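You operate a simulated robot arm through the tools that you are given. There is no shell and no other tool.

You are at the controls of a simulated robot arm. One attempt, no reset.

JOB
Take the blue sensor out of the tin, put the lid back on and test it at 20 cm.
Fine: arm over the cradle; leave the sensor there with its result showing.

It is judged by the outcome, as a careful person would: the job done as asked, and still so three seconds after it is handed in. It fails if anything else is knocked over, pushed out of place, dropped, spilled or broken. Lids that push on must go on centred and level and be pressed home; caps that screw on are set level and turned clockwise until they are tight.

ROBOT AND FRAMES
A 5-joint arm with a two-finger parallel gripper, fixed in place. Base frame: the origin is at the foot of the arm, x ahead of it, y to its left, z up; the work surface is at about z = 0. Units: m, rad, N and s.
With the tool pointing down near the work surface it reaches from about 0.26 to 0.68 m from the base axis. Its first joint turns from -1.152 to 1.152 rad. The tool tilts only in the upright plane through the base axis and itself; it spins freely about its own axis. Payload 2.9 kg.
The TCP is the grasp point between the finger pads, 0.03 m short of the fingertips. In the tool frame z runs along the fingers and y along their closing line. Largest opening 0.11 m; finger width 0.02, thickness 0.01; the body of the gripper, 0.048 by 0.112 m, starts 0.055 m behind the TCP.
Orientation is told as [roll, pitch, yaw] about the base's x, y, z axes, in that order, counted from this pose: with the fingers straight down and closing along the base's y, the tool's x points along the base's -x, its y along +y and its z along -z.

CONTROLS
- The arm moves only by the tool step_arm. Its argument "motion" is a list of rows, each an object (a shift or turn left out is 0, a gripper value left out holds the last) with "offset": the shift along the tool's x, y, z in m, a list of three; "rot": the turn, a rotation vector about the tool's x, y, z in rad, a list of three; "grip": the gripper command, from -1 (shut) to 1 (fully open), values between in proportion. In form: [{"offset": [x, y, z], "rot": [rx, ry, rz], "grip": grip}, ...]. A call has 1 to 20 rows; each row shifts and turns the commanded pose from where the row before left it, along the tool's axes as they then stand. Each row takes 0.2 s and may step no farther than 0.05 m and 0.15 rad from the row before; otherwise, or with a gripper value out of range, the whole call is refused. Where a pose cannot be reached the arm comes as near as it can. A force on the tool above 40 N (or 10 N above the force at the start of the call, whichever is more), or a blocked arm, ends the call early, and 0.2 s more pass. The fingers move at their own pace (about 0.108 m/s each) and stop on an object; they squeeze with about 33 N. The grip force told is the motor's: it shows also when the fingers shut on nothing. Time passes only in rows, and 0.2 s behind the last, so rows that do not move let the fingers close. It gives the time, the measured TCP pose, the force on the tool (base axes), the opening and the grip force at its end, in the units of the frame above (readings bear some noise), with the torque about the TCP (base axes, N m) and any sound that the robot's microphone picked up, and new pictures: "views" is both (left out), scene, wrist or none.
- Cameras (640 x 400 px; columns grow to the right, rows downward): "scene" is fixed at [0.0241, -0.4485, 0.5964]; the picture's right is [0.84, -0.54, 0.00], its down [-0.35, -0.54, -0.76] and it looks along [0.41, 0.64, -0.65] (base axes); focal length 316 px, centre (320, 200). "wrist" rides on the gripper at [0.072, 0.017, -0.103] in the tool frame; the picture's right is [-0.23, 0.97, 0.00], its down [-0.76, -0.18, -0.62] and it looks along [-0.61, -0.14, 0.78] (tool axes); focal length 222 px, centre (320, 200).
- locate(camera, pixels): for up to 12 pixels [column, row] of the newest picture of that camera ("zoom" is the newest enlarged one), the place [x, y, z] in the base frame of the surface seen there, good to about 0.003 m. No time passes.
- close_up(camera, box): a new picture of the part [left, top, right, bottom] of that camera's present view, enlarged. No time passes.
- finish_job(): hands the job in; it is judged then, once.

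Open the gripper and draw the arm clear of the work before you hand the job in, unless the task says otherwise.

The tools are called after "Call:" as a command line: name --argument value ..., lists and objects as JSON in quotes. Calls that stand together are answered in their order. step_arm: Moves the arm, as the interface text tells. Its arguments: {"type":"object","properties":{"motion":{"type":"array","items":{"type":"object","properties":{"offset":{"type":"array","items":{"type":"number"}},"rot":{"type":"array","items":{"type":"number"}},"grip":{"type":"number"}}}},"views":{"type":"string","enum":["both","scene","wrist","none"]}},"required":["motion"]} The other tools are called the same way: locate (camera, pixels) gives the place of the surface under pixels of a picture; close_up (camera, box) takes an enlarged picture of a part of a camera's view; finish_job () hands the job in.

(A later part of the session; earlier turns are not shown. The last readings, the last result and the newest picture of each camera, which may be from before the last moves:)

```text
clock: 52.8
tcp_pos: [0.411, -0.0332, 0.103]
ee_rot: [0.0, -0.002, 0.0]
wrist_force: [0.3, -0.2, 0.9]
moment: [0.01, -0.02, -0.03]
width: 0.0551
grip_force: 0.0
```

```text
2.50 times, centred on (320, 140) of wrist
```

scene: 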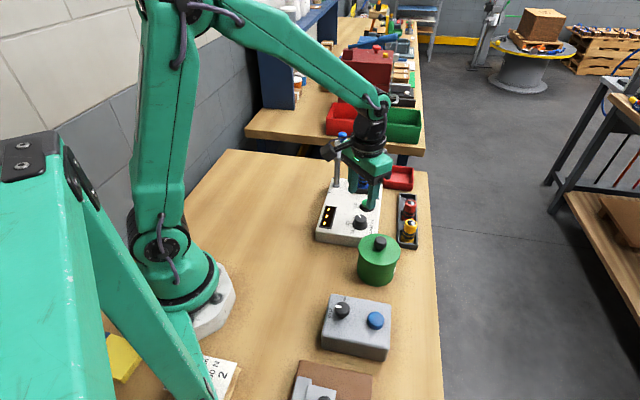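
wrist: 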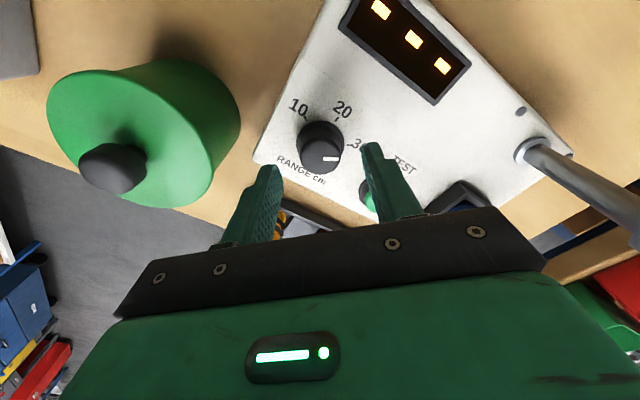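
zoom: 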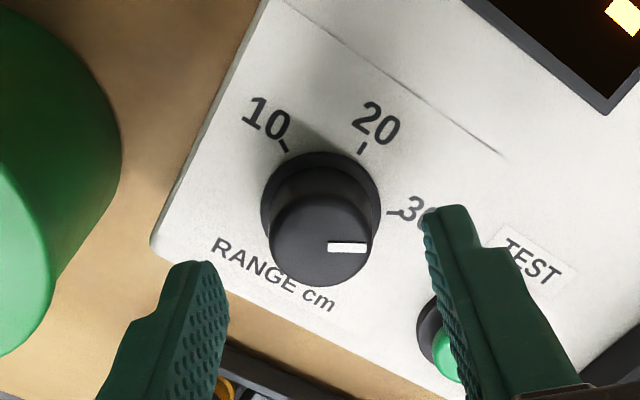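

The knob top at (320,155) lines up with the tool axis (expected row 157). I'll lower so the tips straddle the knob (TCP z≈0.081), then close.

Call:
step_arm --motion '[{"offset": [0.0006, 0, 0.012]}, {"offset": [0, 0, 0.01]}, {"offset": [0, 0, 0]}, {"grip": -0.4}, {"grip": -1}, {"offset": [0, 0, 0]}]'

Call:
close_up --camera "wrist" --box '[220, 60, 420, 220]'

```text
clock: 54.2
tcp_pos: [0.4096, -0.0333, 0.0799]
ee_rot: [-0.001, 0.0, 0.002]
wrist_force: [-0.4, 11.4, -2.5]
moment: [-0.06, -0.35, 0.03]
width: 0.0316
grip_force: 45.1
```

scene: 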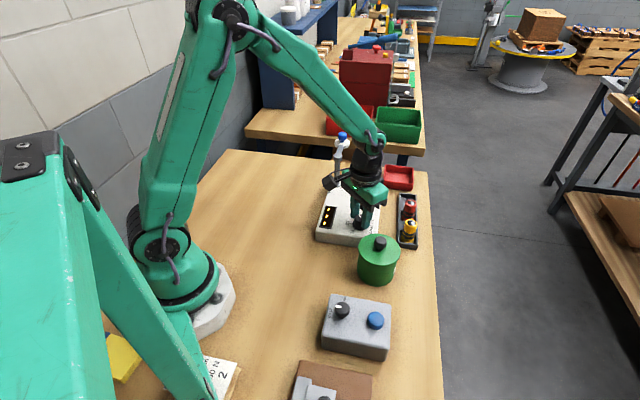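
wrist: 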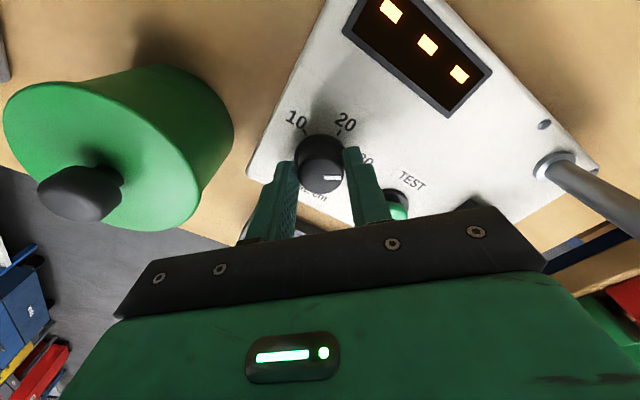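

```text
2.50 times, centred on (320, 140) of wrist
```

zoom: 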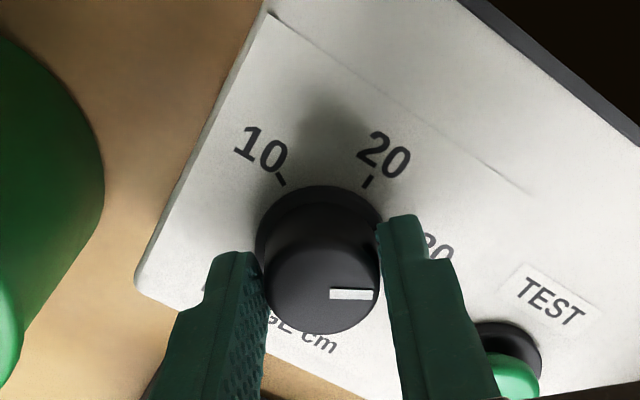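

The fingers hold the dial (31.6 mm) but there is an 11 N sideways load in +y, about 1 mm off-centre. I'll shift 1 mm to centre before twisting.

Call:
step_arm --motion '[{"offset": [0, 0.001, 0]}, {"offset": [0, 0, 0]}]' --views "none"

```text
clock: 54.8
tcp_pos: [0.4101, -0.0339, 0.0799]
ee_rot: [-0.001, 0.001, 0.0]
wrist_force: [-6.5, 2.2, 0.5]
moment: [-0.23, -0.9, 0.08]
width: 0.0314
grip_force: 44.9
```

Side load is down to 2 N. Now I'll begin twisting counter-clockwise in small steps and watch the torque and sounds.

Call:
step_arm --motion '[{"rot": [0, 0, -0.1]}, {"rot": [0, 0, -0.1]}, {"rot": [0, 0, -0.1]}, {"offset": [0, 0, 0]}]' --views "wrist"

Call:
close_up --camera "wrist" --box '[220, 60, 420, 220]'

```text
clock: 55.8
tcp_pos: [0.4097, -0.0338, 0.0798]
ee_rot: [0.0, 0.0, 0.299]
wrist_force: [-0.2, -17.8, -0.9]
moment: [-0.44, 1.13, -0.08]
width: 0.0315
grip_force: 45.2
```

wrist: 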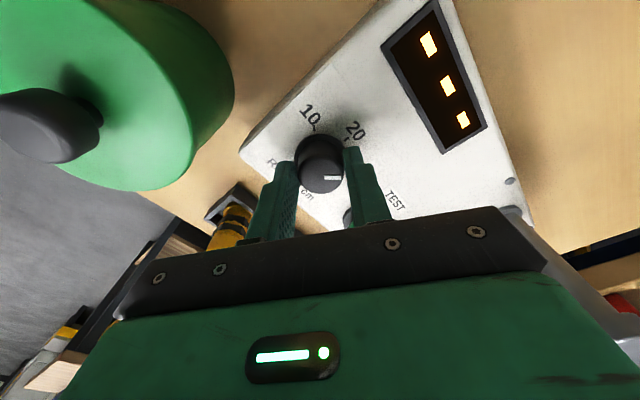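

```text
2.50 times, centred on (320, 140) of wrist
```

zoom: 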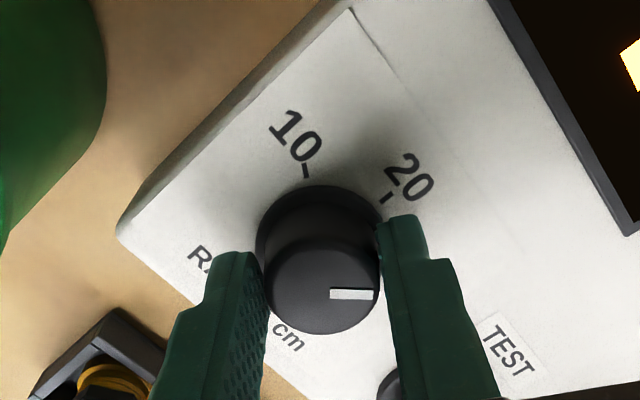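

The dial is turning with the gripper (pointer stays fixed relative to the fingers), but a -18 N y-load shows the knob is a few mm off the tool axis. I'll relieve that and keep turning with a small compensating shift per step.

Call:
step_arm --motion '[{"offset": [0.0003, -0.001, 0]}, {"offset": [0, -0.0003, 0], "rot": [0, 0, -0.1]}, {"offset": [0, -0.0003, 0], "rot": [0, 0, -0.1]}, {"offset": [0, 0, 0]}]' --views "none"

```text
clock: 56.8
tcp_pos: [0.4106, -0.0345, 0.0805]
ee_rot: [0.002, 0.004, 0.503]
wrist_force: [-10.5, -12.6, 1.6]
moment: [-0.71, 0.33, 0.01]
width: 0.0313
grip_force: 45.2
```

Residual load is about 15 N along tool x, so I'll relieve it and continue turning in small steps.

Call:
step_arm --motion '[{"offset": [0.001, -0.0005, 0]}, {"offset": [0.0003, -0.0003, 0], "rot": [0, 0, -0.1]}, {"offset": [0.0003, -0.0003, 0], "rot": [0, 0, -0.1]}, {"offset": [0, 0, 0]}]' --views "wrist"

Call:
close_up --camera "wrist" --box '[220, 60, 420, 220]'

```text
clock: 57.8
tcp_pos: [0.412, -0.035, 0.0803]
ee_rot: [-0.002, -0.002, 0.704]
wrist_force: [8.9, 32.9, -12.6]
moment: [0.94, 0.05, 0.04]
width: 0.0312
grip_force: 45.1
```

wrist: 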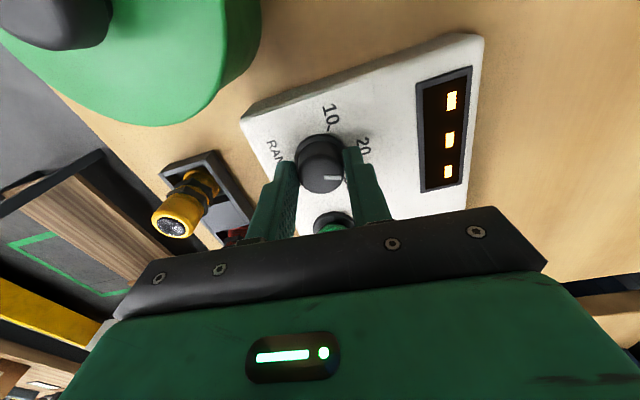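

```text
2.50 times, centred on (320, 140) of wrist
```

zoom: 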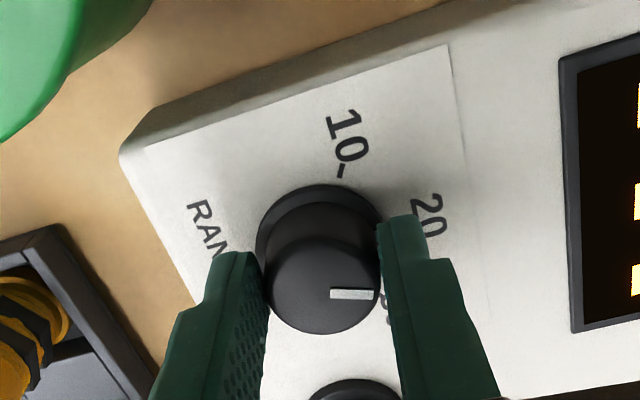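

The last corrections overshot (stiffness is about 25 N/mm), so I'll back them off by ~1 mm and turn on with no extra shift.

Call:
step_arm --motion '[{"offset": [-0.001, 0.0008, 0]}, {"offset": [0, 0, 0]}]' --views "none"

```text
clock: 58.4
tcp_pos: [0.4099, -0.0355, 0.0796]
ee_rot: [0.0, -0.001, 0.701]
wrist_force: [11.7, 24.2, -19.8]
moment: [1.14, -0.6, 0.01]
width: 0.0315
grip_force: 45.2
```

Loads persist because the grip has built-in offset. I'll let go of the dial, re-centre on it visually, and regrip for the remaining turn.

Call:
step_arm --motion '[{"grip": -0.2}, {"grip": 0}, {"offset": [0, 0, 0]}]'

Call:
close_up --camera "wrist" --box '[220, 60, 420, 220]'

```text
clock: 59.2
tcp_pos: [0.41, -0.0355, 0.0816]
ee_rot: [0.0, 0.0, 0.7]
wrist_force: [0.8, -0.6, -0.2]
moment: [-0.02, 0.02, 0.03]
width: 0.0548
grip_force: 0.0
```

scene: 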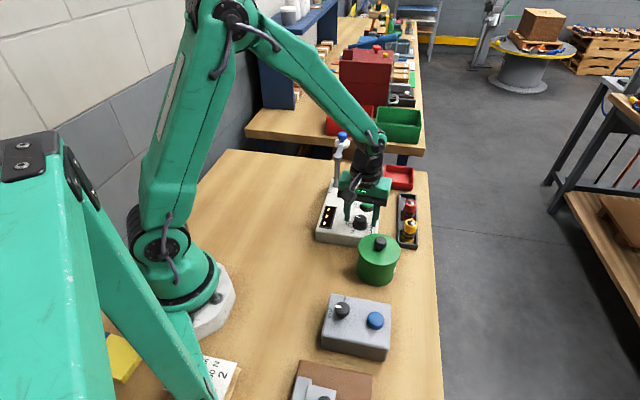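
wrist: 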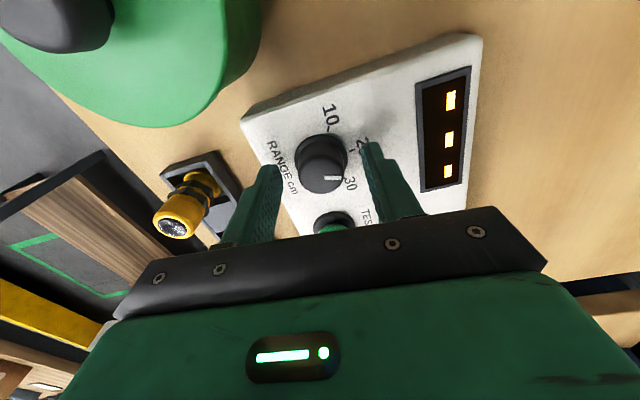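

```text
2.50 times, centred on (320, 140) of wrist
```

zoom: 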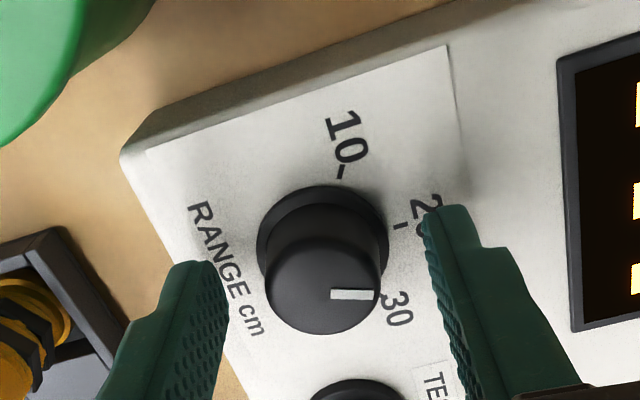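

The knob is 1.7 mm off along tool x. I'll shift to centre it, close again, and check the side loads.

Call:
step_arm --motion '[{"offset": [-0.0017, 0.0002, 0]}, {"offset": [0, 0, 0]}, {"grip": -0.35}, {"grip": -1}, {"offset": [0, 0, 0]}]' --views "none"

```text
clock: 60.4
tcp_pos: [0.4111, -0.0336, 0.0813]
ee_rot: [0.0, 0.001, 0.699]
wrist_force: [4.3, -1.3, -2.1]
moment: [0.12, 0.22, -0.01]
width: 0.0316
grip_force: 45.1
```

Loads are small now (about 4 N). I'll turn on by 0.2 rad and check.

Call:
step_arm --motion '[{"rot": [0, 0, -0.1]}, {"rot": [0, 0, -0.1]}, {"offset": [0, 0, 0]}]' --views "none"

```text
clock: 61.2
tcp_pos: [0.4118, -0.0346, 0.0805]
ee_rot: [-0.002, -0.002, 0.902]
wrist_force: [9.3, 1.6, -6.4]
moment: [-0.08, 0.38, 0.02]
width: 0.0317
grip_force: 45.3
```

Loads remain modest. I'll turn the final 0.15 rad to reach 60° total, then release and inspect the pointer.

Call:
step_arm --motion '[{"rot": [0, 0, -0.075]}, {"rot": [0, 0, -0.072]}, {"offset": [0, 0, 0]}, {"grip": -0.2}, {"grip": 0}, {"offset": [0, 0, 0]}]'

Call:
close_up --camera "wrist" --box '[220, 60, 420, 220]'

Call:
close_up --camera "scene" --box '[310, 180, 400, 250]'

```text
clock: 62.6
tcp_pos: [0.4119, -0.0333, 0.0786]
ee_rot: [0.0, 0.0, 1.048]
wrist_force: [-0.8, 0.6, 0.5]
moment: [0.01, 0.01, -0.01]
width: 0.055
grip_force: 0.0
```

scene: 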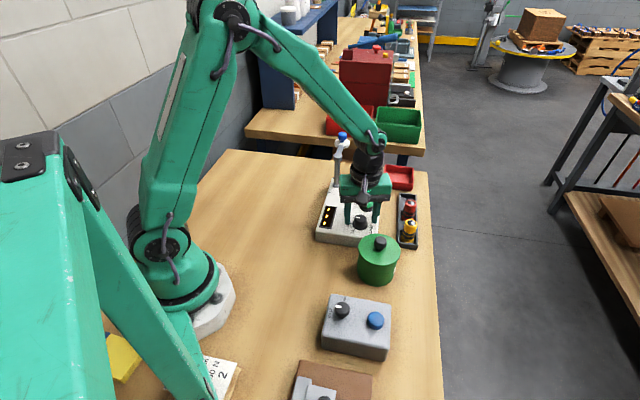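
wrist: 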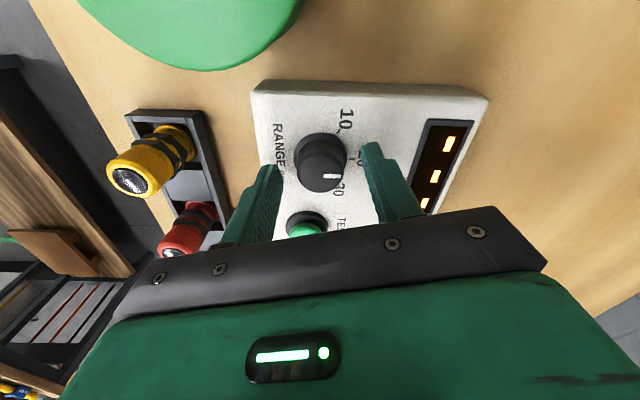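

```text
2.50 times, centred on (320, 140) of wrist
```

zoom: 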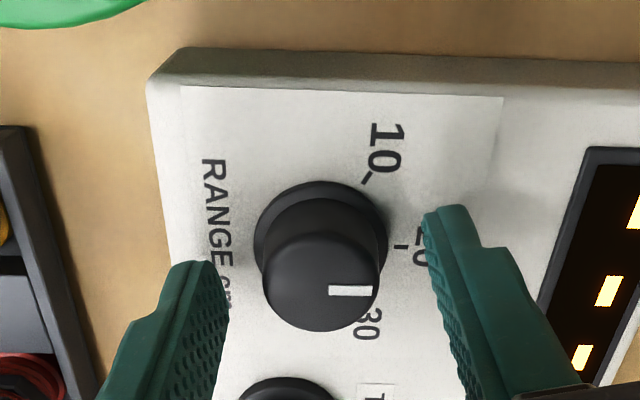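

```text
5.71 times, centred on (355, 215) of scene
```

zoom: 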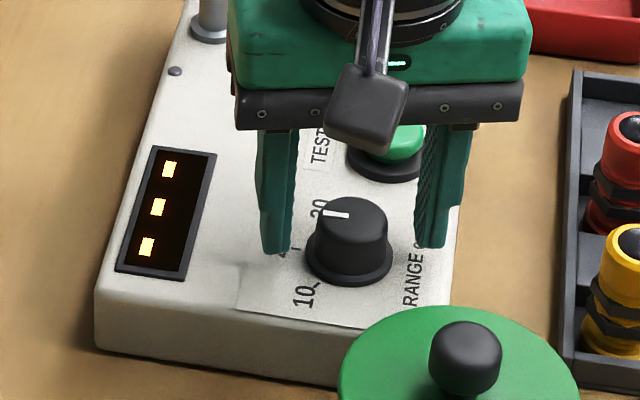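

The pointer now appears parallel to the 20 tick direction. I'll rise and check it with locate.

Call:
step_arm --motion '[{"offset": [0, 0, -0.02]}, {"offset": [0, 0, -0.04]}, {"offset": [0, 0, -0.04]}, {"offset": [0, 0, -0.02]}, {"offset": [0, 0, 0]}]'

Call:
close_up --camera "wrist" --box '[260, 60, 400, 150]'

Call:
close_up --camera "scene" --box '[310, 180, 400, 250]'

```text
clock: 63.8
tcp_pos: [0.4119, -0.0345, 0.2026]
ee_rot: [0.0, 0.001, 1.047]
wrist_force: [0.5, -0.4, 0.0]
moment: [0.0, -0.03, 0.0]
width: 0.0549
grip_force: 0.0
```

scene: 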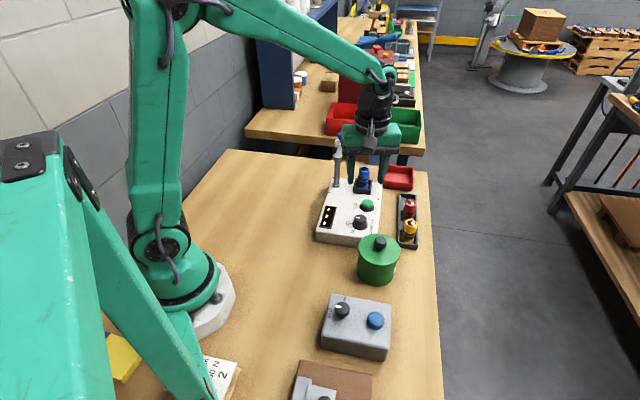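
wrist: 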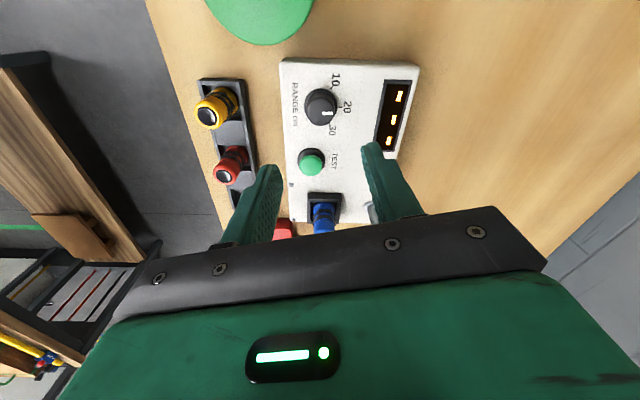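

```text
4.44 times, centred on (330, 105) of wrist
```

zoom: 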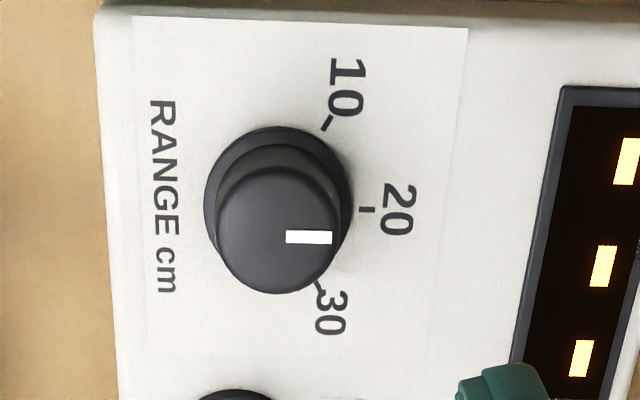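

```text
5.71 times, centred on (355, 215) of scene
```

zoom: 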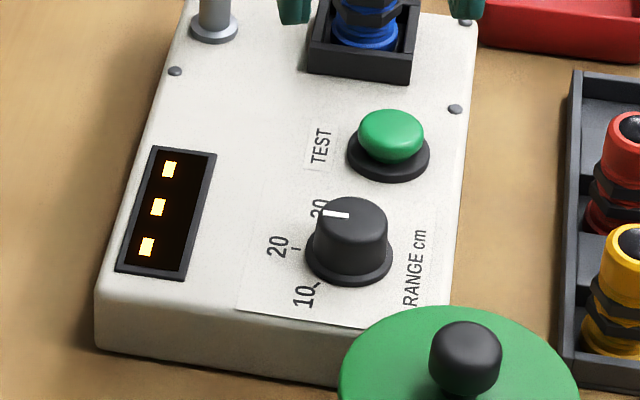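

I'll measure the pointer and ticks precisely with a tighter enlargement.

Call:
close_up --camera "wrist" --box '[295, 75, 355, 135]'

```text
6.67 times, centred on (325, 105) of wrist
```

zoom: 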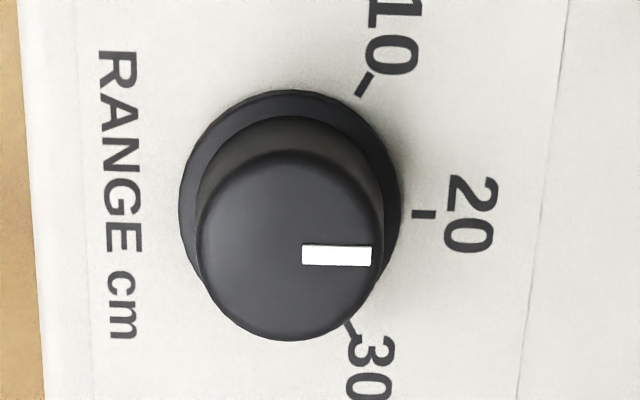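

The pointer and the 20 tick are parallel, so the dial is set at 20 cm. Next I'll go look at the swing arm's blue knob near (0.50,0.177), rising and unwinding the tool first.

Call:
step_arm --motion '[{"offset": [0, 0, -0.012], "rot": [0, 0, 0.1496]}, {"offset": [0, 0, -0.012], "rot": [0, 0, 0.1496]}, {"offset": [0, 0, -0.012], "rot": [0, 0, 0.1496]}, {"offset": [0, 0, -0.012], "rot": [0, 0, 0.1496]}, {"offset": [0, 0, -0.012], "rot": [0, 0, 0.1496]}, {"offset": [0, 0, -0.012], "rot": [0, 0, 0.1496]}, {"offset": [0, 0, -0.006], "rot": [0, 0, 0.1496]}, {"offset": [-0.017, 0.041, 0]}, {"offset": [-0.017, 0.041, 0]}, {"offset": [-0.017, 0.041, 0]}, {"offset": [-0.017, 0.041, 0]}, {"offset": [-0.017, 0.041, 0]}, {"offset": [0, 0, 0]}]'

Call:
close_up --camera "wrist" --box '[220, 40, 420, 200]'

Call:
close_up --camera "scene" --box '[320, 120, 410, 200]'

```text
clock: 66.6
tcp_pos: [0.4958, 0.1723, 0.2785]
ee_rot: [0.0, 0.0, 0.001]
wrist_force: [0.2, 0.2, 0.2]
moment: [0.02, -0.03, 0.04]
width: 0.0554
grip_force: 0.0
```

scene: 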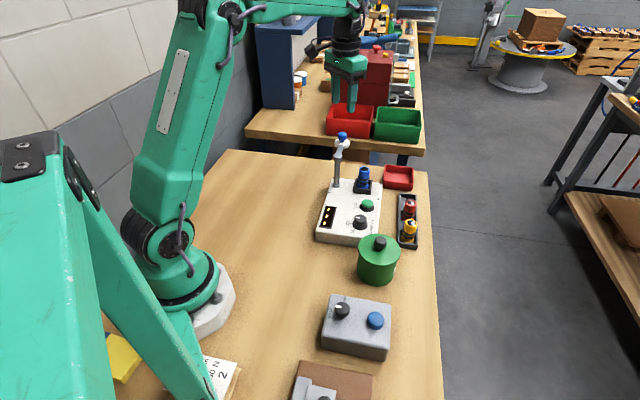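
wrist: 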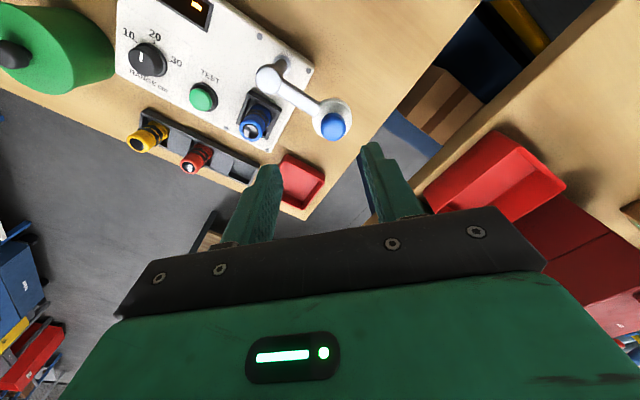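

```text
2.50 times, centred on (320, 120) of wrist
```

zoom: 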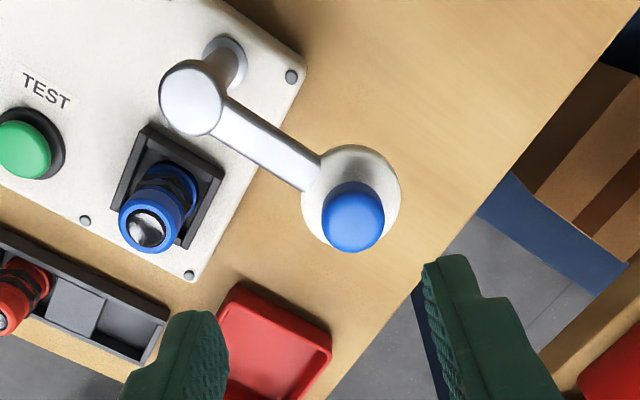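

```text
5.00 times, centred on (365, 160) of scene
```

zoom: 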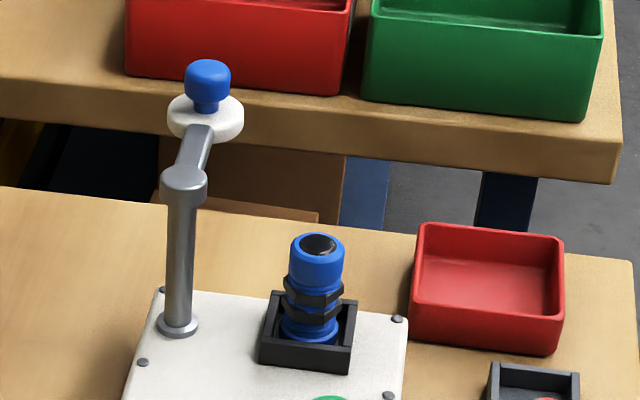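

I'll locate the post cap, disc and blue knob from this view.

Call:
locate --camera "wrist" --pixels '[[268, 79], [258, 82], [279, 76], [333, 126], [322, 127], [344, 124], [334, 138], [333, 115], [331, 101], [315, 122], [351, 112], [300, 96]]'

Call:
locate --camera "zoom" --pixels '[[208, 62], [190, 72], [226, 72], [206, 90], [205, 105], [180, 120], [238, 122], [205, 135], [183, 175], [178, 322], [317, 240], [200, 150]]'

```text
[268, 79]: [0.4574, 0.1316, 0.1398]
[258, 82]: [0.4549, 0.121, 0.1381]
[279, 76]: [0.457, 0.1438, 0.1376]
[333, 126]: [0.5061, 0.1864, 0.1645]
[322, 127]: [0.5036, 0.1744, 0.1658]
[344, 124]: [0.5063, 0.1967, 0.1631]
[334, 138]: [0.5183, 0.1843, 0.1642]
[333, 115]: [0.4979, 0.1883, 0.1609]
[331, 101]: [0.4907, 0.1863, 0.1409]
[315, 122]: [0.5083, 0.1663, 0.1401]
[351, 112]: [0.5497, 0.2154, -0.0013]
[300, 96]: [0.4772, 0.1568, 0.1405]
```

```text
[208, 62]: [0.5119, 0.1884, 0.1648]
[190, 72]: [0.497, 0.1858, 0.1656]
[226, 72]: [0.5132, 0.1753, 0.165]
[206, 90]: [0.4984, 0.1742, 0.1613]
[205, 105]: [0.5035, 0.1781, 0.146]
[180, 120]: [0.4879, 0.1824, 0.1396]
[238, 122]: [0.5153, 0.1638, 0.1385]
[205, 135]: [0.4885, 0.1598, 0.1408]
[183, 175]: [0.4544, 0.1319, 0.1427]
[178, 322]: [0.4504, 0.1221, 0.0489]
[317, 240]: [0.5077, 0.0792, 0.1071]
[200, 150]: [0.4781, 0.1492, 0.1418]
```

The knob is at ≈(0.507,0.184) with z 0.148–0.165, the post axis ≈(0.4555,0.131), radius 74 mm at +46°; the sensor sits at -45° on the same radius. I'll move above the knob, turn the tool so its fingers close tangentially, set a 32 mm opening as a loose cage, and descend partway.

Call:
step_arm --motion '[{"offset": [-0.0112, 0.0117, 0], "grip": -0.2}, {"rot": [0, 0, -0.1333]}, {"rot": [0, 0, -0.1333]}, {"rot": [0, 0, -0.1333]}, {"rot": [0, 0, -0.1333]}, {"rot": [0, 0, -0.1333]}, {"rot": [0, 0, -0.1335]}, {"offset": [0, 0, 0.03]}, {"offset": [0, 0, 0.025]}, {"offset": [0, 0, 0]}]'

Call:
close_up --camera "wrist" --box '[220, 40, 420, 200]'

```text
clock: 68.8
tcp_pos: [0.5052, 0.1836, 0.224]
ee_rot: [0.0, 0.001, 0.8]
wrist_force: [1.2, 0.2, 0.5]
moment: [0.01, 0.03, 0.0]
width: 0.0442
grip_force: 0.2
```

scene: 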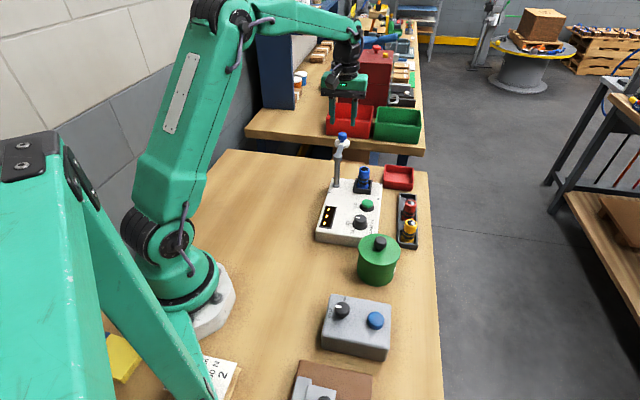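
wrist: 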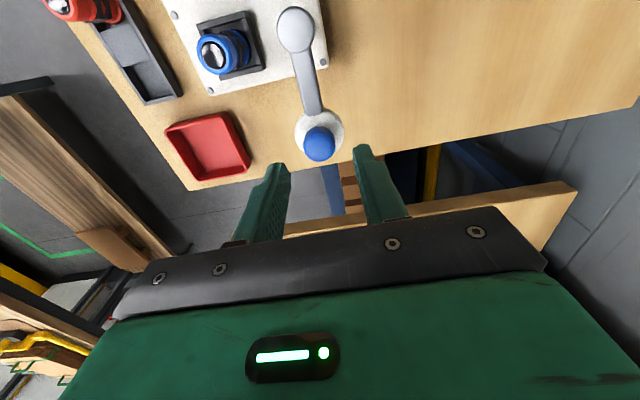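

```text
2.50 times, centred on (320, 120) of wrist
```

zoom: 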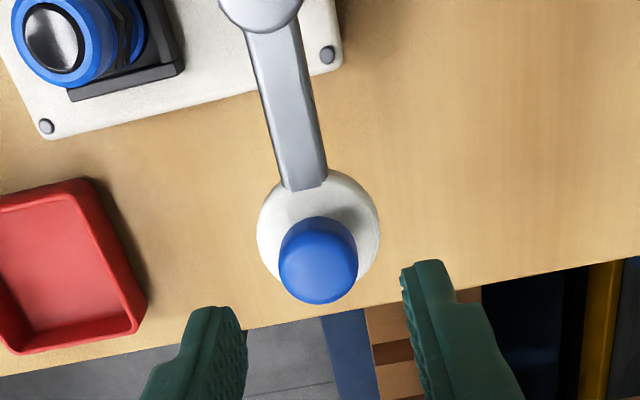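

The blue knob at (320,145) is right on the tool axis. I'll descend so the tips are just above the white disc (TCP z≈0.176) and narrow the cage to ~31 mm.

Call:
step_arm --motion '[{"offset": [0, 0, 0.025]}, {"offset": [0, 0, 0.015]}, {"offset": [0, 0, 0.008]}, {"offset": [0, 0, 0], "grip": -0.44}, {"offset": [0, 0, 0]}]'

Call:
close_up --camera "wrist" --box '[220, 40, 420, 200]'

Call:
close_up --camera "scene" --box '[300, 90, 400, 170]'

```text
clock: 70.0
tcp_pos: [0.5059, 0.1826, 0.1746]
ee_rot: [-0.001, 0.001, 0.801]
wrist_force: [0.0, 0.3, -0.5]
moment: [0.01, -0.03, -0.02]
width: 0.0307
grip_force: 0.0
```

scene: 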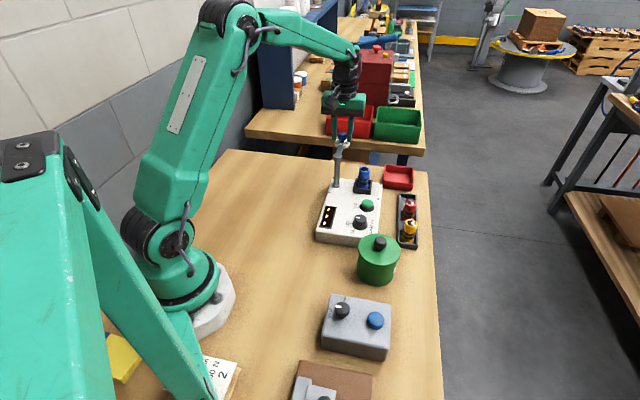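
wrist: 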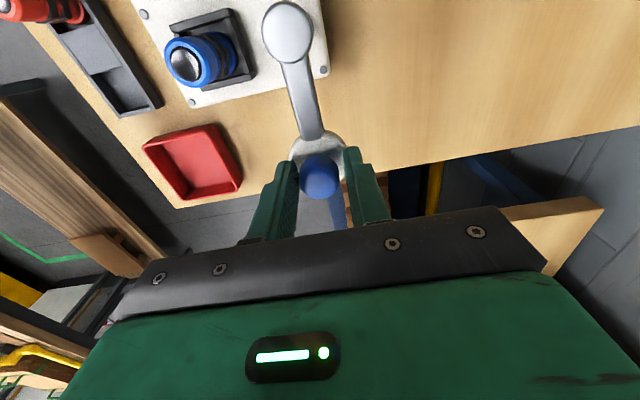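

```text
2.50 times, centred on (320, 120) of wrist
```

zoom: 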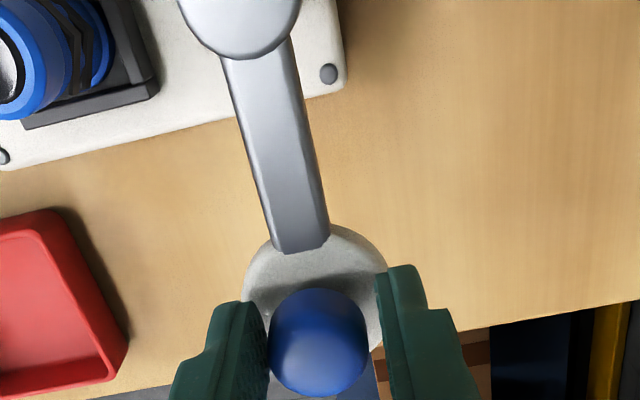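

```text
5.00 times, centred on (350, 130) of scene
```

zoom: 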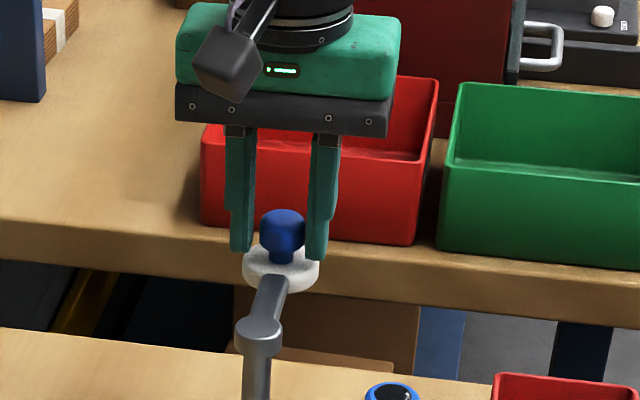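

The knob is loosely caged between the fingers, tips above the disc. I'll start swinging clockwise along the arc, a few degrees per row, watching the force.

Call:
step_arm --motion '[{"offset": [0.00028, -0.0064, 0], "rot": [0, 0, 0.0873]}, {"offset": [0.00028, -0.0064, 0], "rot": [0, 0, 0.0873]}, {"offset": [0.00028, -0.0064, 0], "rot": [0, 0, 0.0873]}, {"offset": [0, 0, 0]}]'

Call:
close_up --camera "wrist" --box '[220, 40, 420, 200]'

```text
clock: 71.0
tcp_pos: [0.5176, 0.1679, 0.1739]
ee_rot: [-0.001, 0.0, 0.537]
wrist_force: [0.3, 0.5, -1.4]
moment: [-0.02, 0.02, -0.01]
width: 0.0308
grip_force: 0.1
```

scene: 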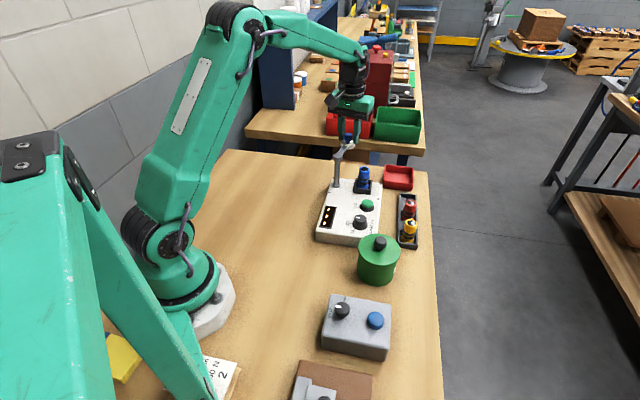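
wrist: 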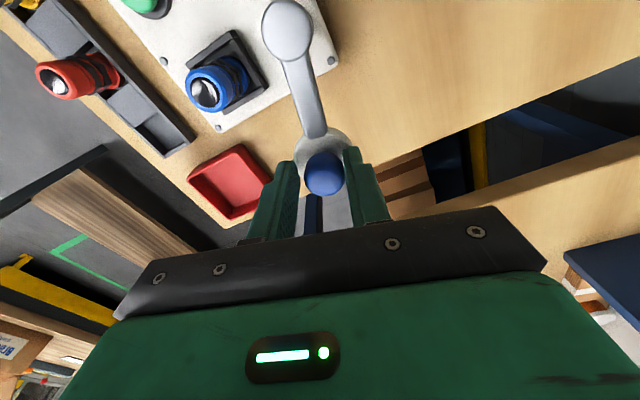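

```text
2.50 times, centred on (320, 120) of wrist
```

zoom: 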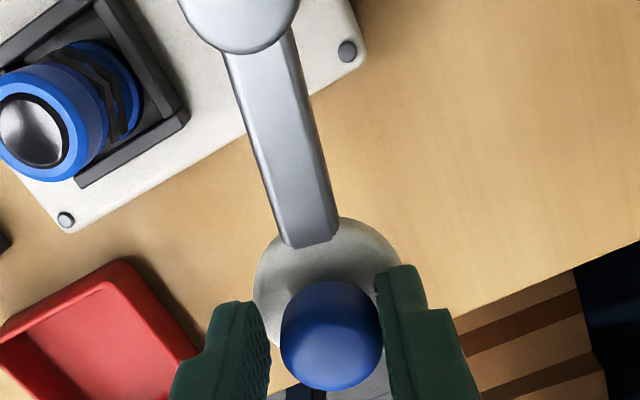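

The arm follows with almost no force. I'll continue the arc most of the way and check before the final approach.

Call:
step_arm --motion '[{"offset": [0.00028, -0.0064, 0], "rot": [0, 0, 0.0873]}, {"offset": [0.00028, -0.0064, 0], "rot": [0, 0, 0.0873]}, {"offset": [0.00028, -0.0064, 0], "rot": [0, 0, 0.0873]}, {"offset": [0.00028, -0.0064, 0], "rot": [0, 0, 0.0873]}, {"offset": [0.00028, -0.0064, 0], "rot": [0, 0, 0.0873]}, {"offset": [0.00028, -0.0064, 0], "rot": [0, 0, 0.0873]}, {"offset": [0, 0, 0]}]'

Call:
close_up --camera "wrist" --box '[220, 40, 420, 200]'

```text
clock: 72.6
tcp_pos: [0.5291, 0.1316, 0.1768]
ee_rot: [-0.001, 0.001, 0.014]
wrist_force: [-0.6, 1.1, 0.4]
moment: [-0.01, 0.03, 0.02]
width: 0.0307
grip_force: 0.0
```

scene: 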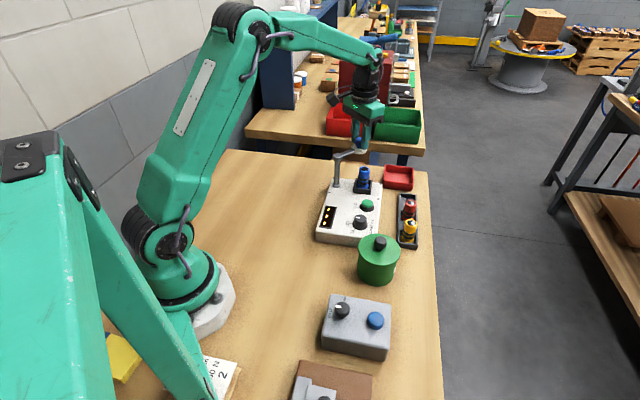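
wrist: 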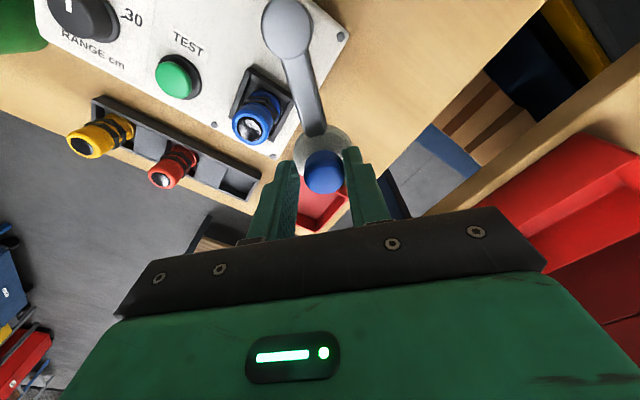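

```text
2.50 times, centred on (320, 120) of wrist
```

zoom: 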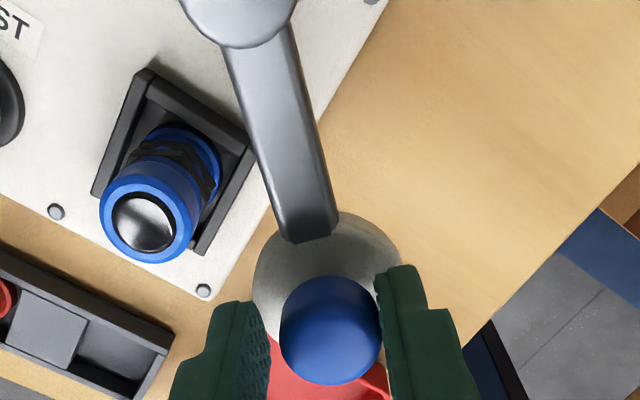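

Smooth so far at yaw 0.01, about half way. I'll continue another 6 rows.

Call:
step_arm --motion '[{"offset": [0.00028, -0.0064, 0], "rot": [0, 0, 0.0873]}, {"offset": [0.00028, -0.0064, 0], "rot": [0, 0, 0.0873]}, {"offset": [0.00028, -0.0064, 0], "rot": [0, 0, 0.0873]}, {"offset": [0.00028, -0.0064, 0], "rot": [0, 0, 0.0873]}, {"offset": [0.00028, -0.0064, 0], "rot": [0, 0, 0.0873]}, {"offset": [0.00028, -0.0064, 0], "rot": [0, 0, 0.0873]}, {"offset": [0, 0, 0]}]'

Call:
close_up --camera "wrist" --box '[220, 40, 420, 200]'

Call:
close_up --camera "scene" --box '[320, 110, 420, 200]'

```text
clock: 74.2
tcp_pos: [0.5205, 0.0942, 0.1769]
ee_rot: [0.001, -0.001, -0.509]
wrist_force: [0.4, -0.3, -0.2]
moment: [0.02, 0.02, 0.0]
width: 0.0307
grip_force: 0.0
```

scene: 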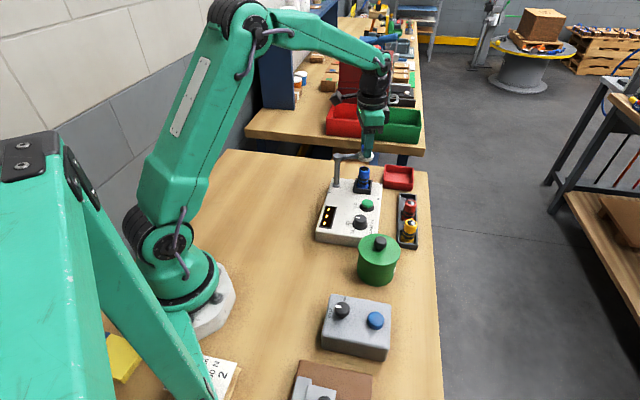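
wrist: 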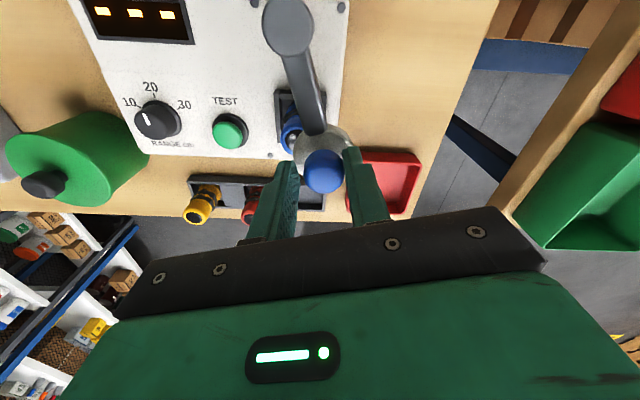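

```text
2.50 times, centred on (320, 120) of wrist
```

zoom: 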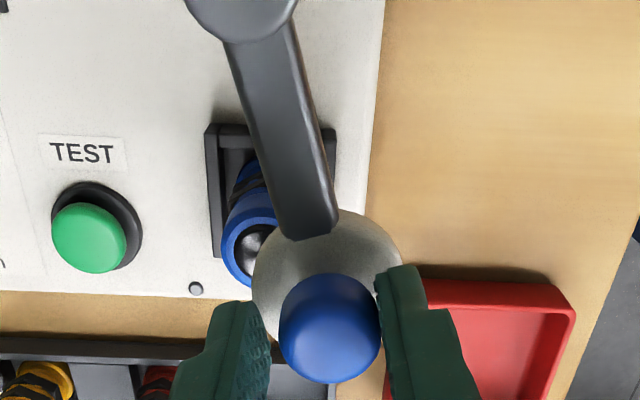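

```text
4.44 times, centred on (370, 155) of scene
```

zoom: 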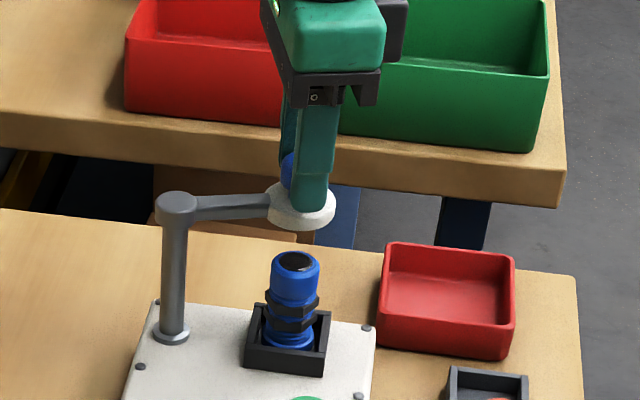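

Nearly there; arm follows and the sensor is undisturbed. I'll do three more rows and then measure the disc against the sensor.

Call:
step_arm --motion '[{"offset": [0.00028, -0.0064, 0], "rot": [0, 0, 0.0873]}, {"offset": [0.00028, -0.0064, 0], "rot": [0, 0, 0.0873]}, {"offset": [0.00028, -0.0064, 0], "rot": [0, 0, 0.0873]}, {"offset": [0, 0, 0]}]'

Call:
close_up --camera "wrist" --box '[220, 40, 420, 200]'

Call:
close_up --camera "scene" --box '[320, 110, 420, 200]'

```text
clock: 75.2
tcp_pos: [0.509, 0.0785, 0.1764]
ee_rot: [0.0, 0.0, -0.772]
wrist_force: [-0.8, 0.6, 0.4]
moment: [0.04, 0.01, 0.02]
width: 0.0306
grip_force: 0.0
```

scene: 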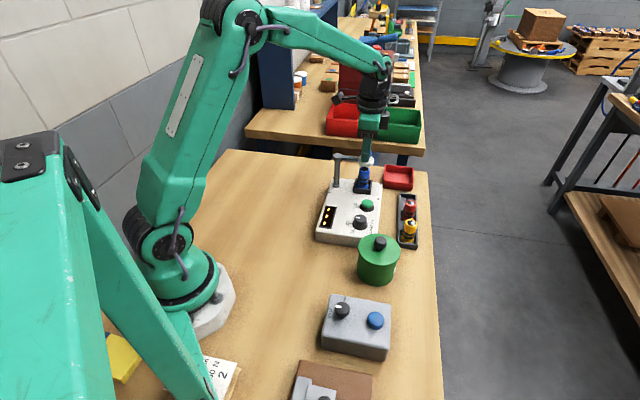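
wrist: 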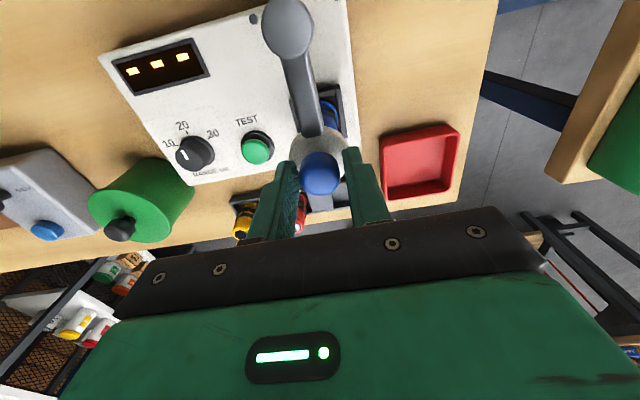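

```text
2.50 times, centred on (320, 120) of wrist
```

zoom: 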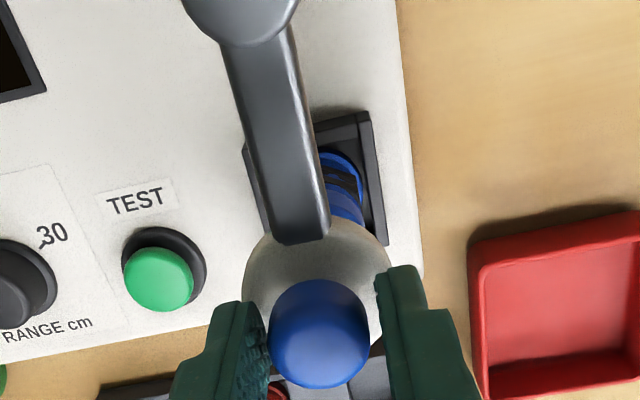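

```text
4.44 times, centred on (370, 155) of scene
```

zoom: 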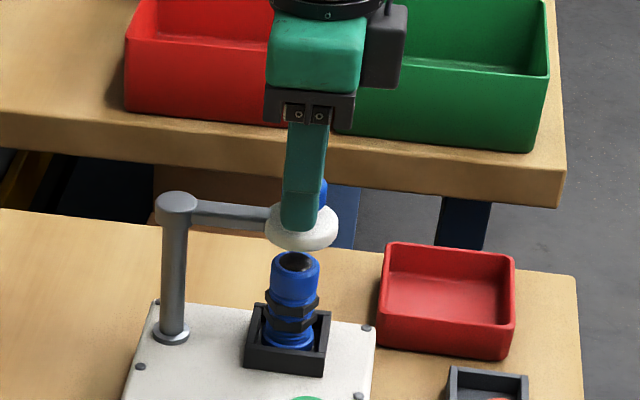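

The disc is now right above the sensor, and the knob sits centred between the fingers at TCP (0.509,0.0785), over the sensor at (0.508,0.079). I'll open the fingers and lift straight up, then verify.

Call:
step_arm --motion '[{"grip": -0.2}, {"offset": [0, 0, 0]}, {"offset": [0, 0, -0.015]}, {"offset": [0, 0, -0.025]}, {"offset": [0, 0, -0.03]}, {"offset": [0, 0, 0]}]'

Call:
close_up --camera "wrist" --box '[220, 40, 420, 200]'

Call:
close_up --camera "scene" --box '[320, 130, 410, 200]'

```text
clock: 76.6
tcp_pos: [0.5105, 0.079, 0.246]
ee_rot: [0.0, 0.0, -0.77]
wrist_force: [-0.5, 0.6, -0.2]
moment: [-0.02, 0.0, 0.02]
width: 0.0439
grip_force: 0.0
```

scene: 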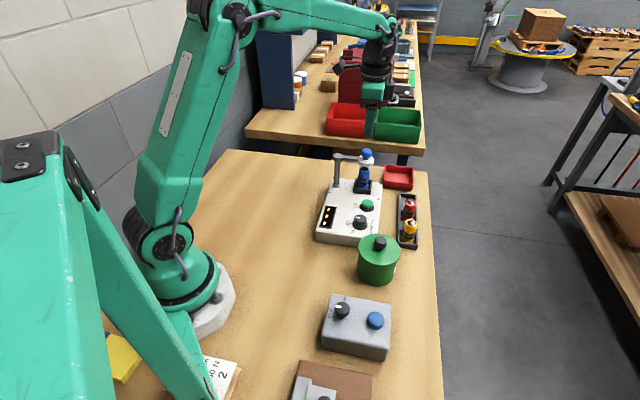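
wrist: 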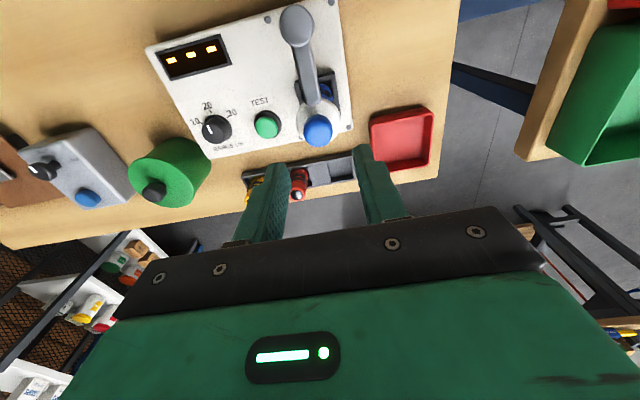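

```text
2.50 times, centred on (320, 120) of wrist
```

zoom: 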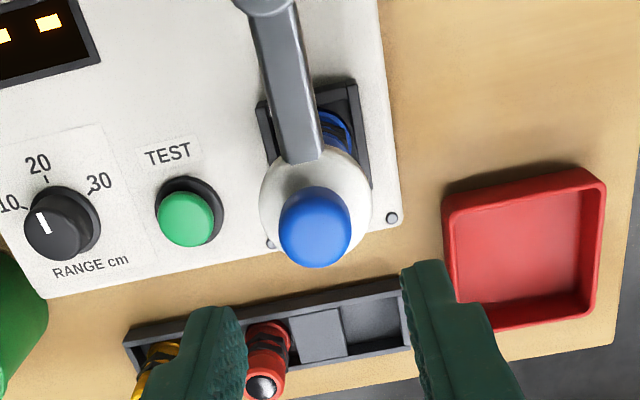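

```text
5.71 times, centred on (365, 165) of scene
```

zoom: 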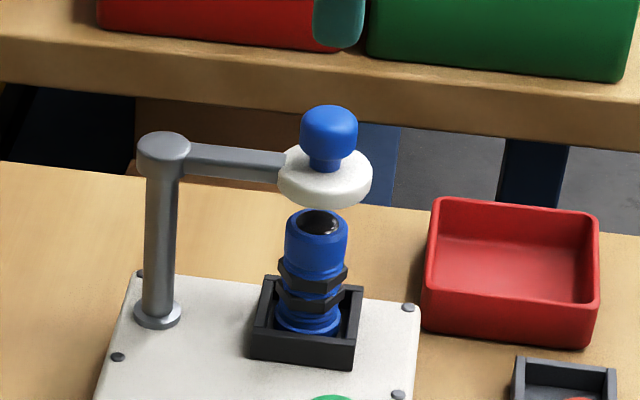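

The arm's disc is above the sensor and the dial pointer aims at 20. I'll confirm the disc/knob position with locate, and locate the TEST button.

Call:
locate --camera "zoom" --pixels '[[328, 112], [303, 125], [354, 128], [280, 178], [371, 178], [322, 202], [165, 140], [316, 222], [235, 155]]'

Call:
locate --camera "wrist" --pixels '[[266, 124], [257, 122], [276, 124], [266, 134], [266, 114], [318, 130], [318, 117], [318, 146], [296, 128], [341, 122], [297, 24]]'

```text
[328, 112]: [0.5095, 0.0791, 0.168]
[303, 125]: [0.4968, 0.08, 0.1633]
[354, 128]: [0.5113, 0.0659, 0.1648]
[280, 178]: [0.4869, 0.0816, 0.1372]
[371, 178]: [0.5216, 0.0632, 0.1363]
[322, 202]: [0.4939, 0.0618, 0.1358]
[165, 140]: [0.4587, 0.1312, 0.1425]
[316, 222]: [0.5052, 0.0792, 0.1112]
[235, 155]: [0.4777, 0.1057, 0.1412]
```

```text
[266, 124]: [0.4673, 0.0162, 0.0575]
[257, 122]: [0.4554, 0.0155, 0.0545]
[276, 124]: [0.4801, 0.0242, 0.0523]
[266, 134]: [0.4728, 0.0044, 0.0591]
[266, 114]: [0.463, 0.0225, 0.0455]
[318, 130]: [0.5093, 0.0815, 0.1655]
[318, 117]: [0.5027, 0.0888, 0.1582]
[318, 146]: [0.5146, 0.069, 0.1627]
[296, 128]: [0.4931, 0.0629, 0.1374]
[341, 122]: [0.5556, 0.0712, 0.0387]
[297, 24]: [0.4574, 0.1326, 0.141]
```

The knob/disc is at (0.509,0.079), directly over the sensor. For the TEST button I'll close the fingers and turn the tool to yaw ≈1.0 so the gripper body stays away from the arm, then move above the button.

Call:
step_arm --motion '[{"rot": [0, 0, -0.1475], "grip": -1}, {"rot": [0, 0, -0.1475]}, {"rot": [0, 0, -0.1475]}, {"rot": [0, 0, -0.1475]}, {"rot": [0, 0, -0.1475]}, {"rot": [0, 0, -0.1475]}, {"rot": [0, 0, -0.1475]}, {"rot": [0, 0, -0.1475]}, {"rot": [0, 0, -0.1475]}, {"rot": [0, 0, -0.1475]}, {"rot": [0, 0, -0.1475]}, {"rot": [0, 0, -0.1475]}, {"offset": [0.027, 0, 0]}, {"offset": [0.027, 0, 0]}, {"offset": [0.0265, 0, 0]}, {"offset": [0, 0, 0.03]}, {"offset": [0, 0, 0.03]}, {"offset": [0, 0, 0]}]'

Call:
close_up --camera "wrist" --box '[220, 40, 420, 200]'

Call:
close_up --camera "scene" --box '[310, 130, 420, 250]'

```text
clock: 80.4
tcp_pos: [0.4634, 0.0118, 0.1855]
ee_rot: [0.0, 0.0, 0.999]
wrist_force: [-0.2, -0.4, 0.2]
moment: [0.01, 0.02, 0.01]
width: 0.0
grip_force: 33.1
```

scene: 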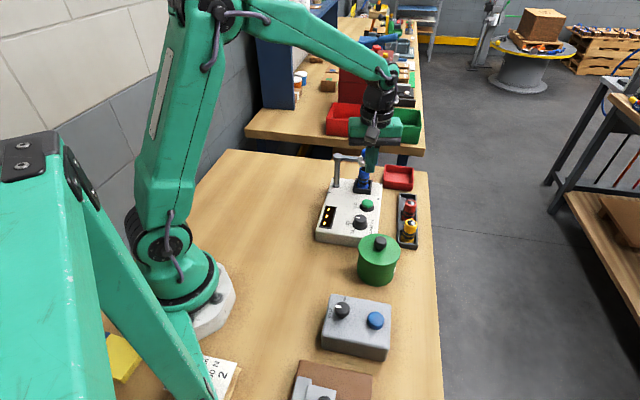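
wrist: 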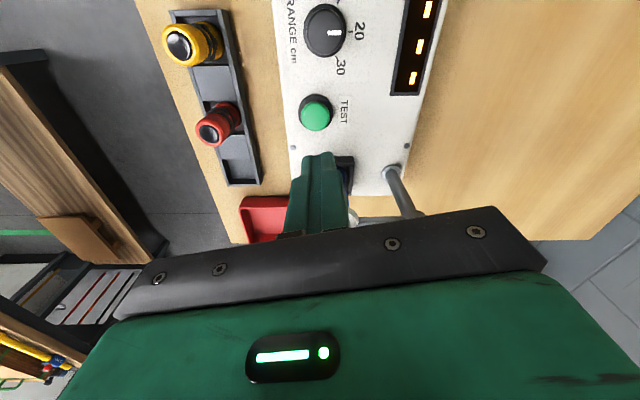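

```text
2.50 times, centred on (320, 120) of wrist
```

zoom: 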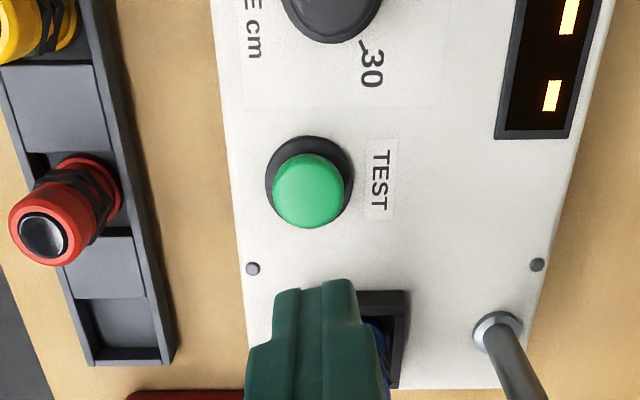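

```text
3.33 times, centred on (365, 190) of scene
```

zoom: 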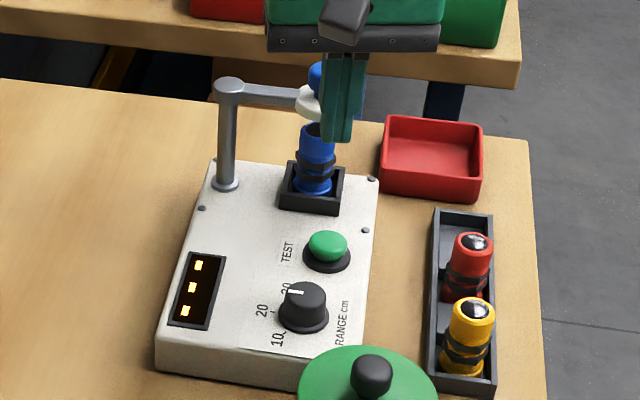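

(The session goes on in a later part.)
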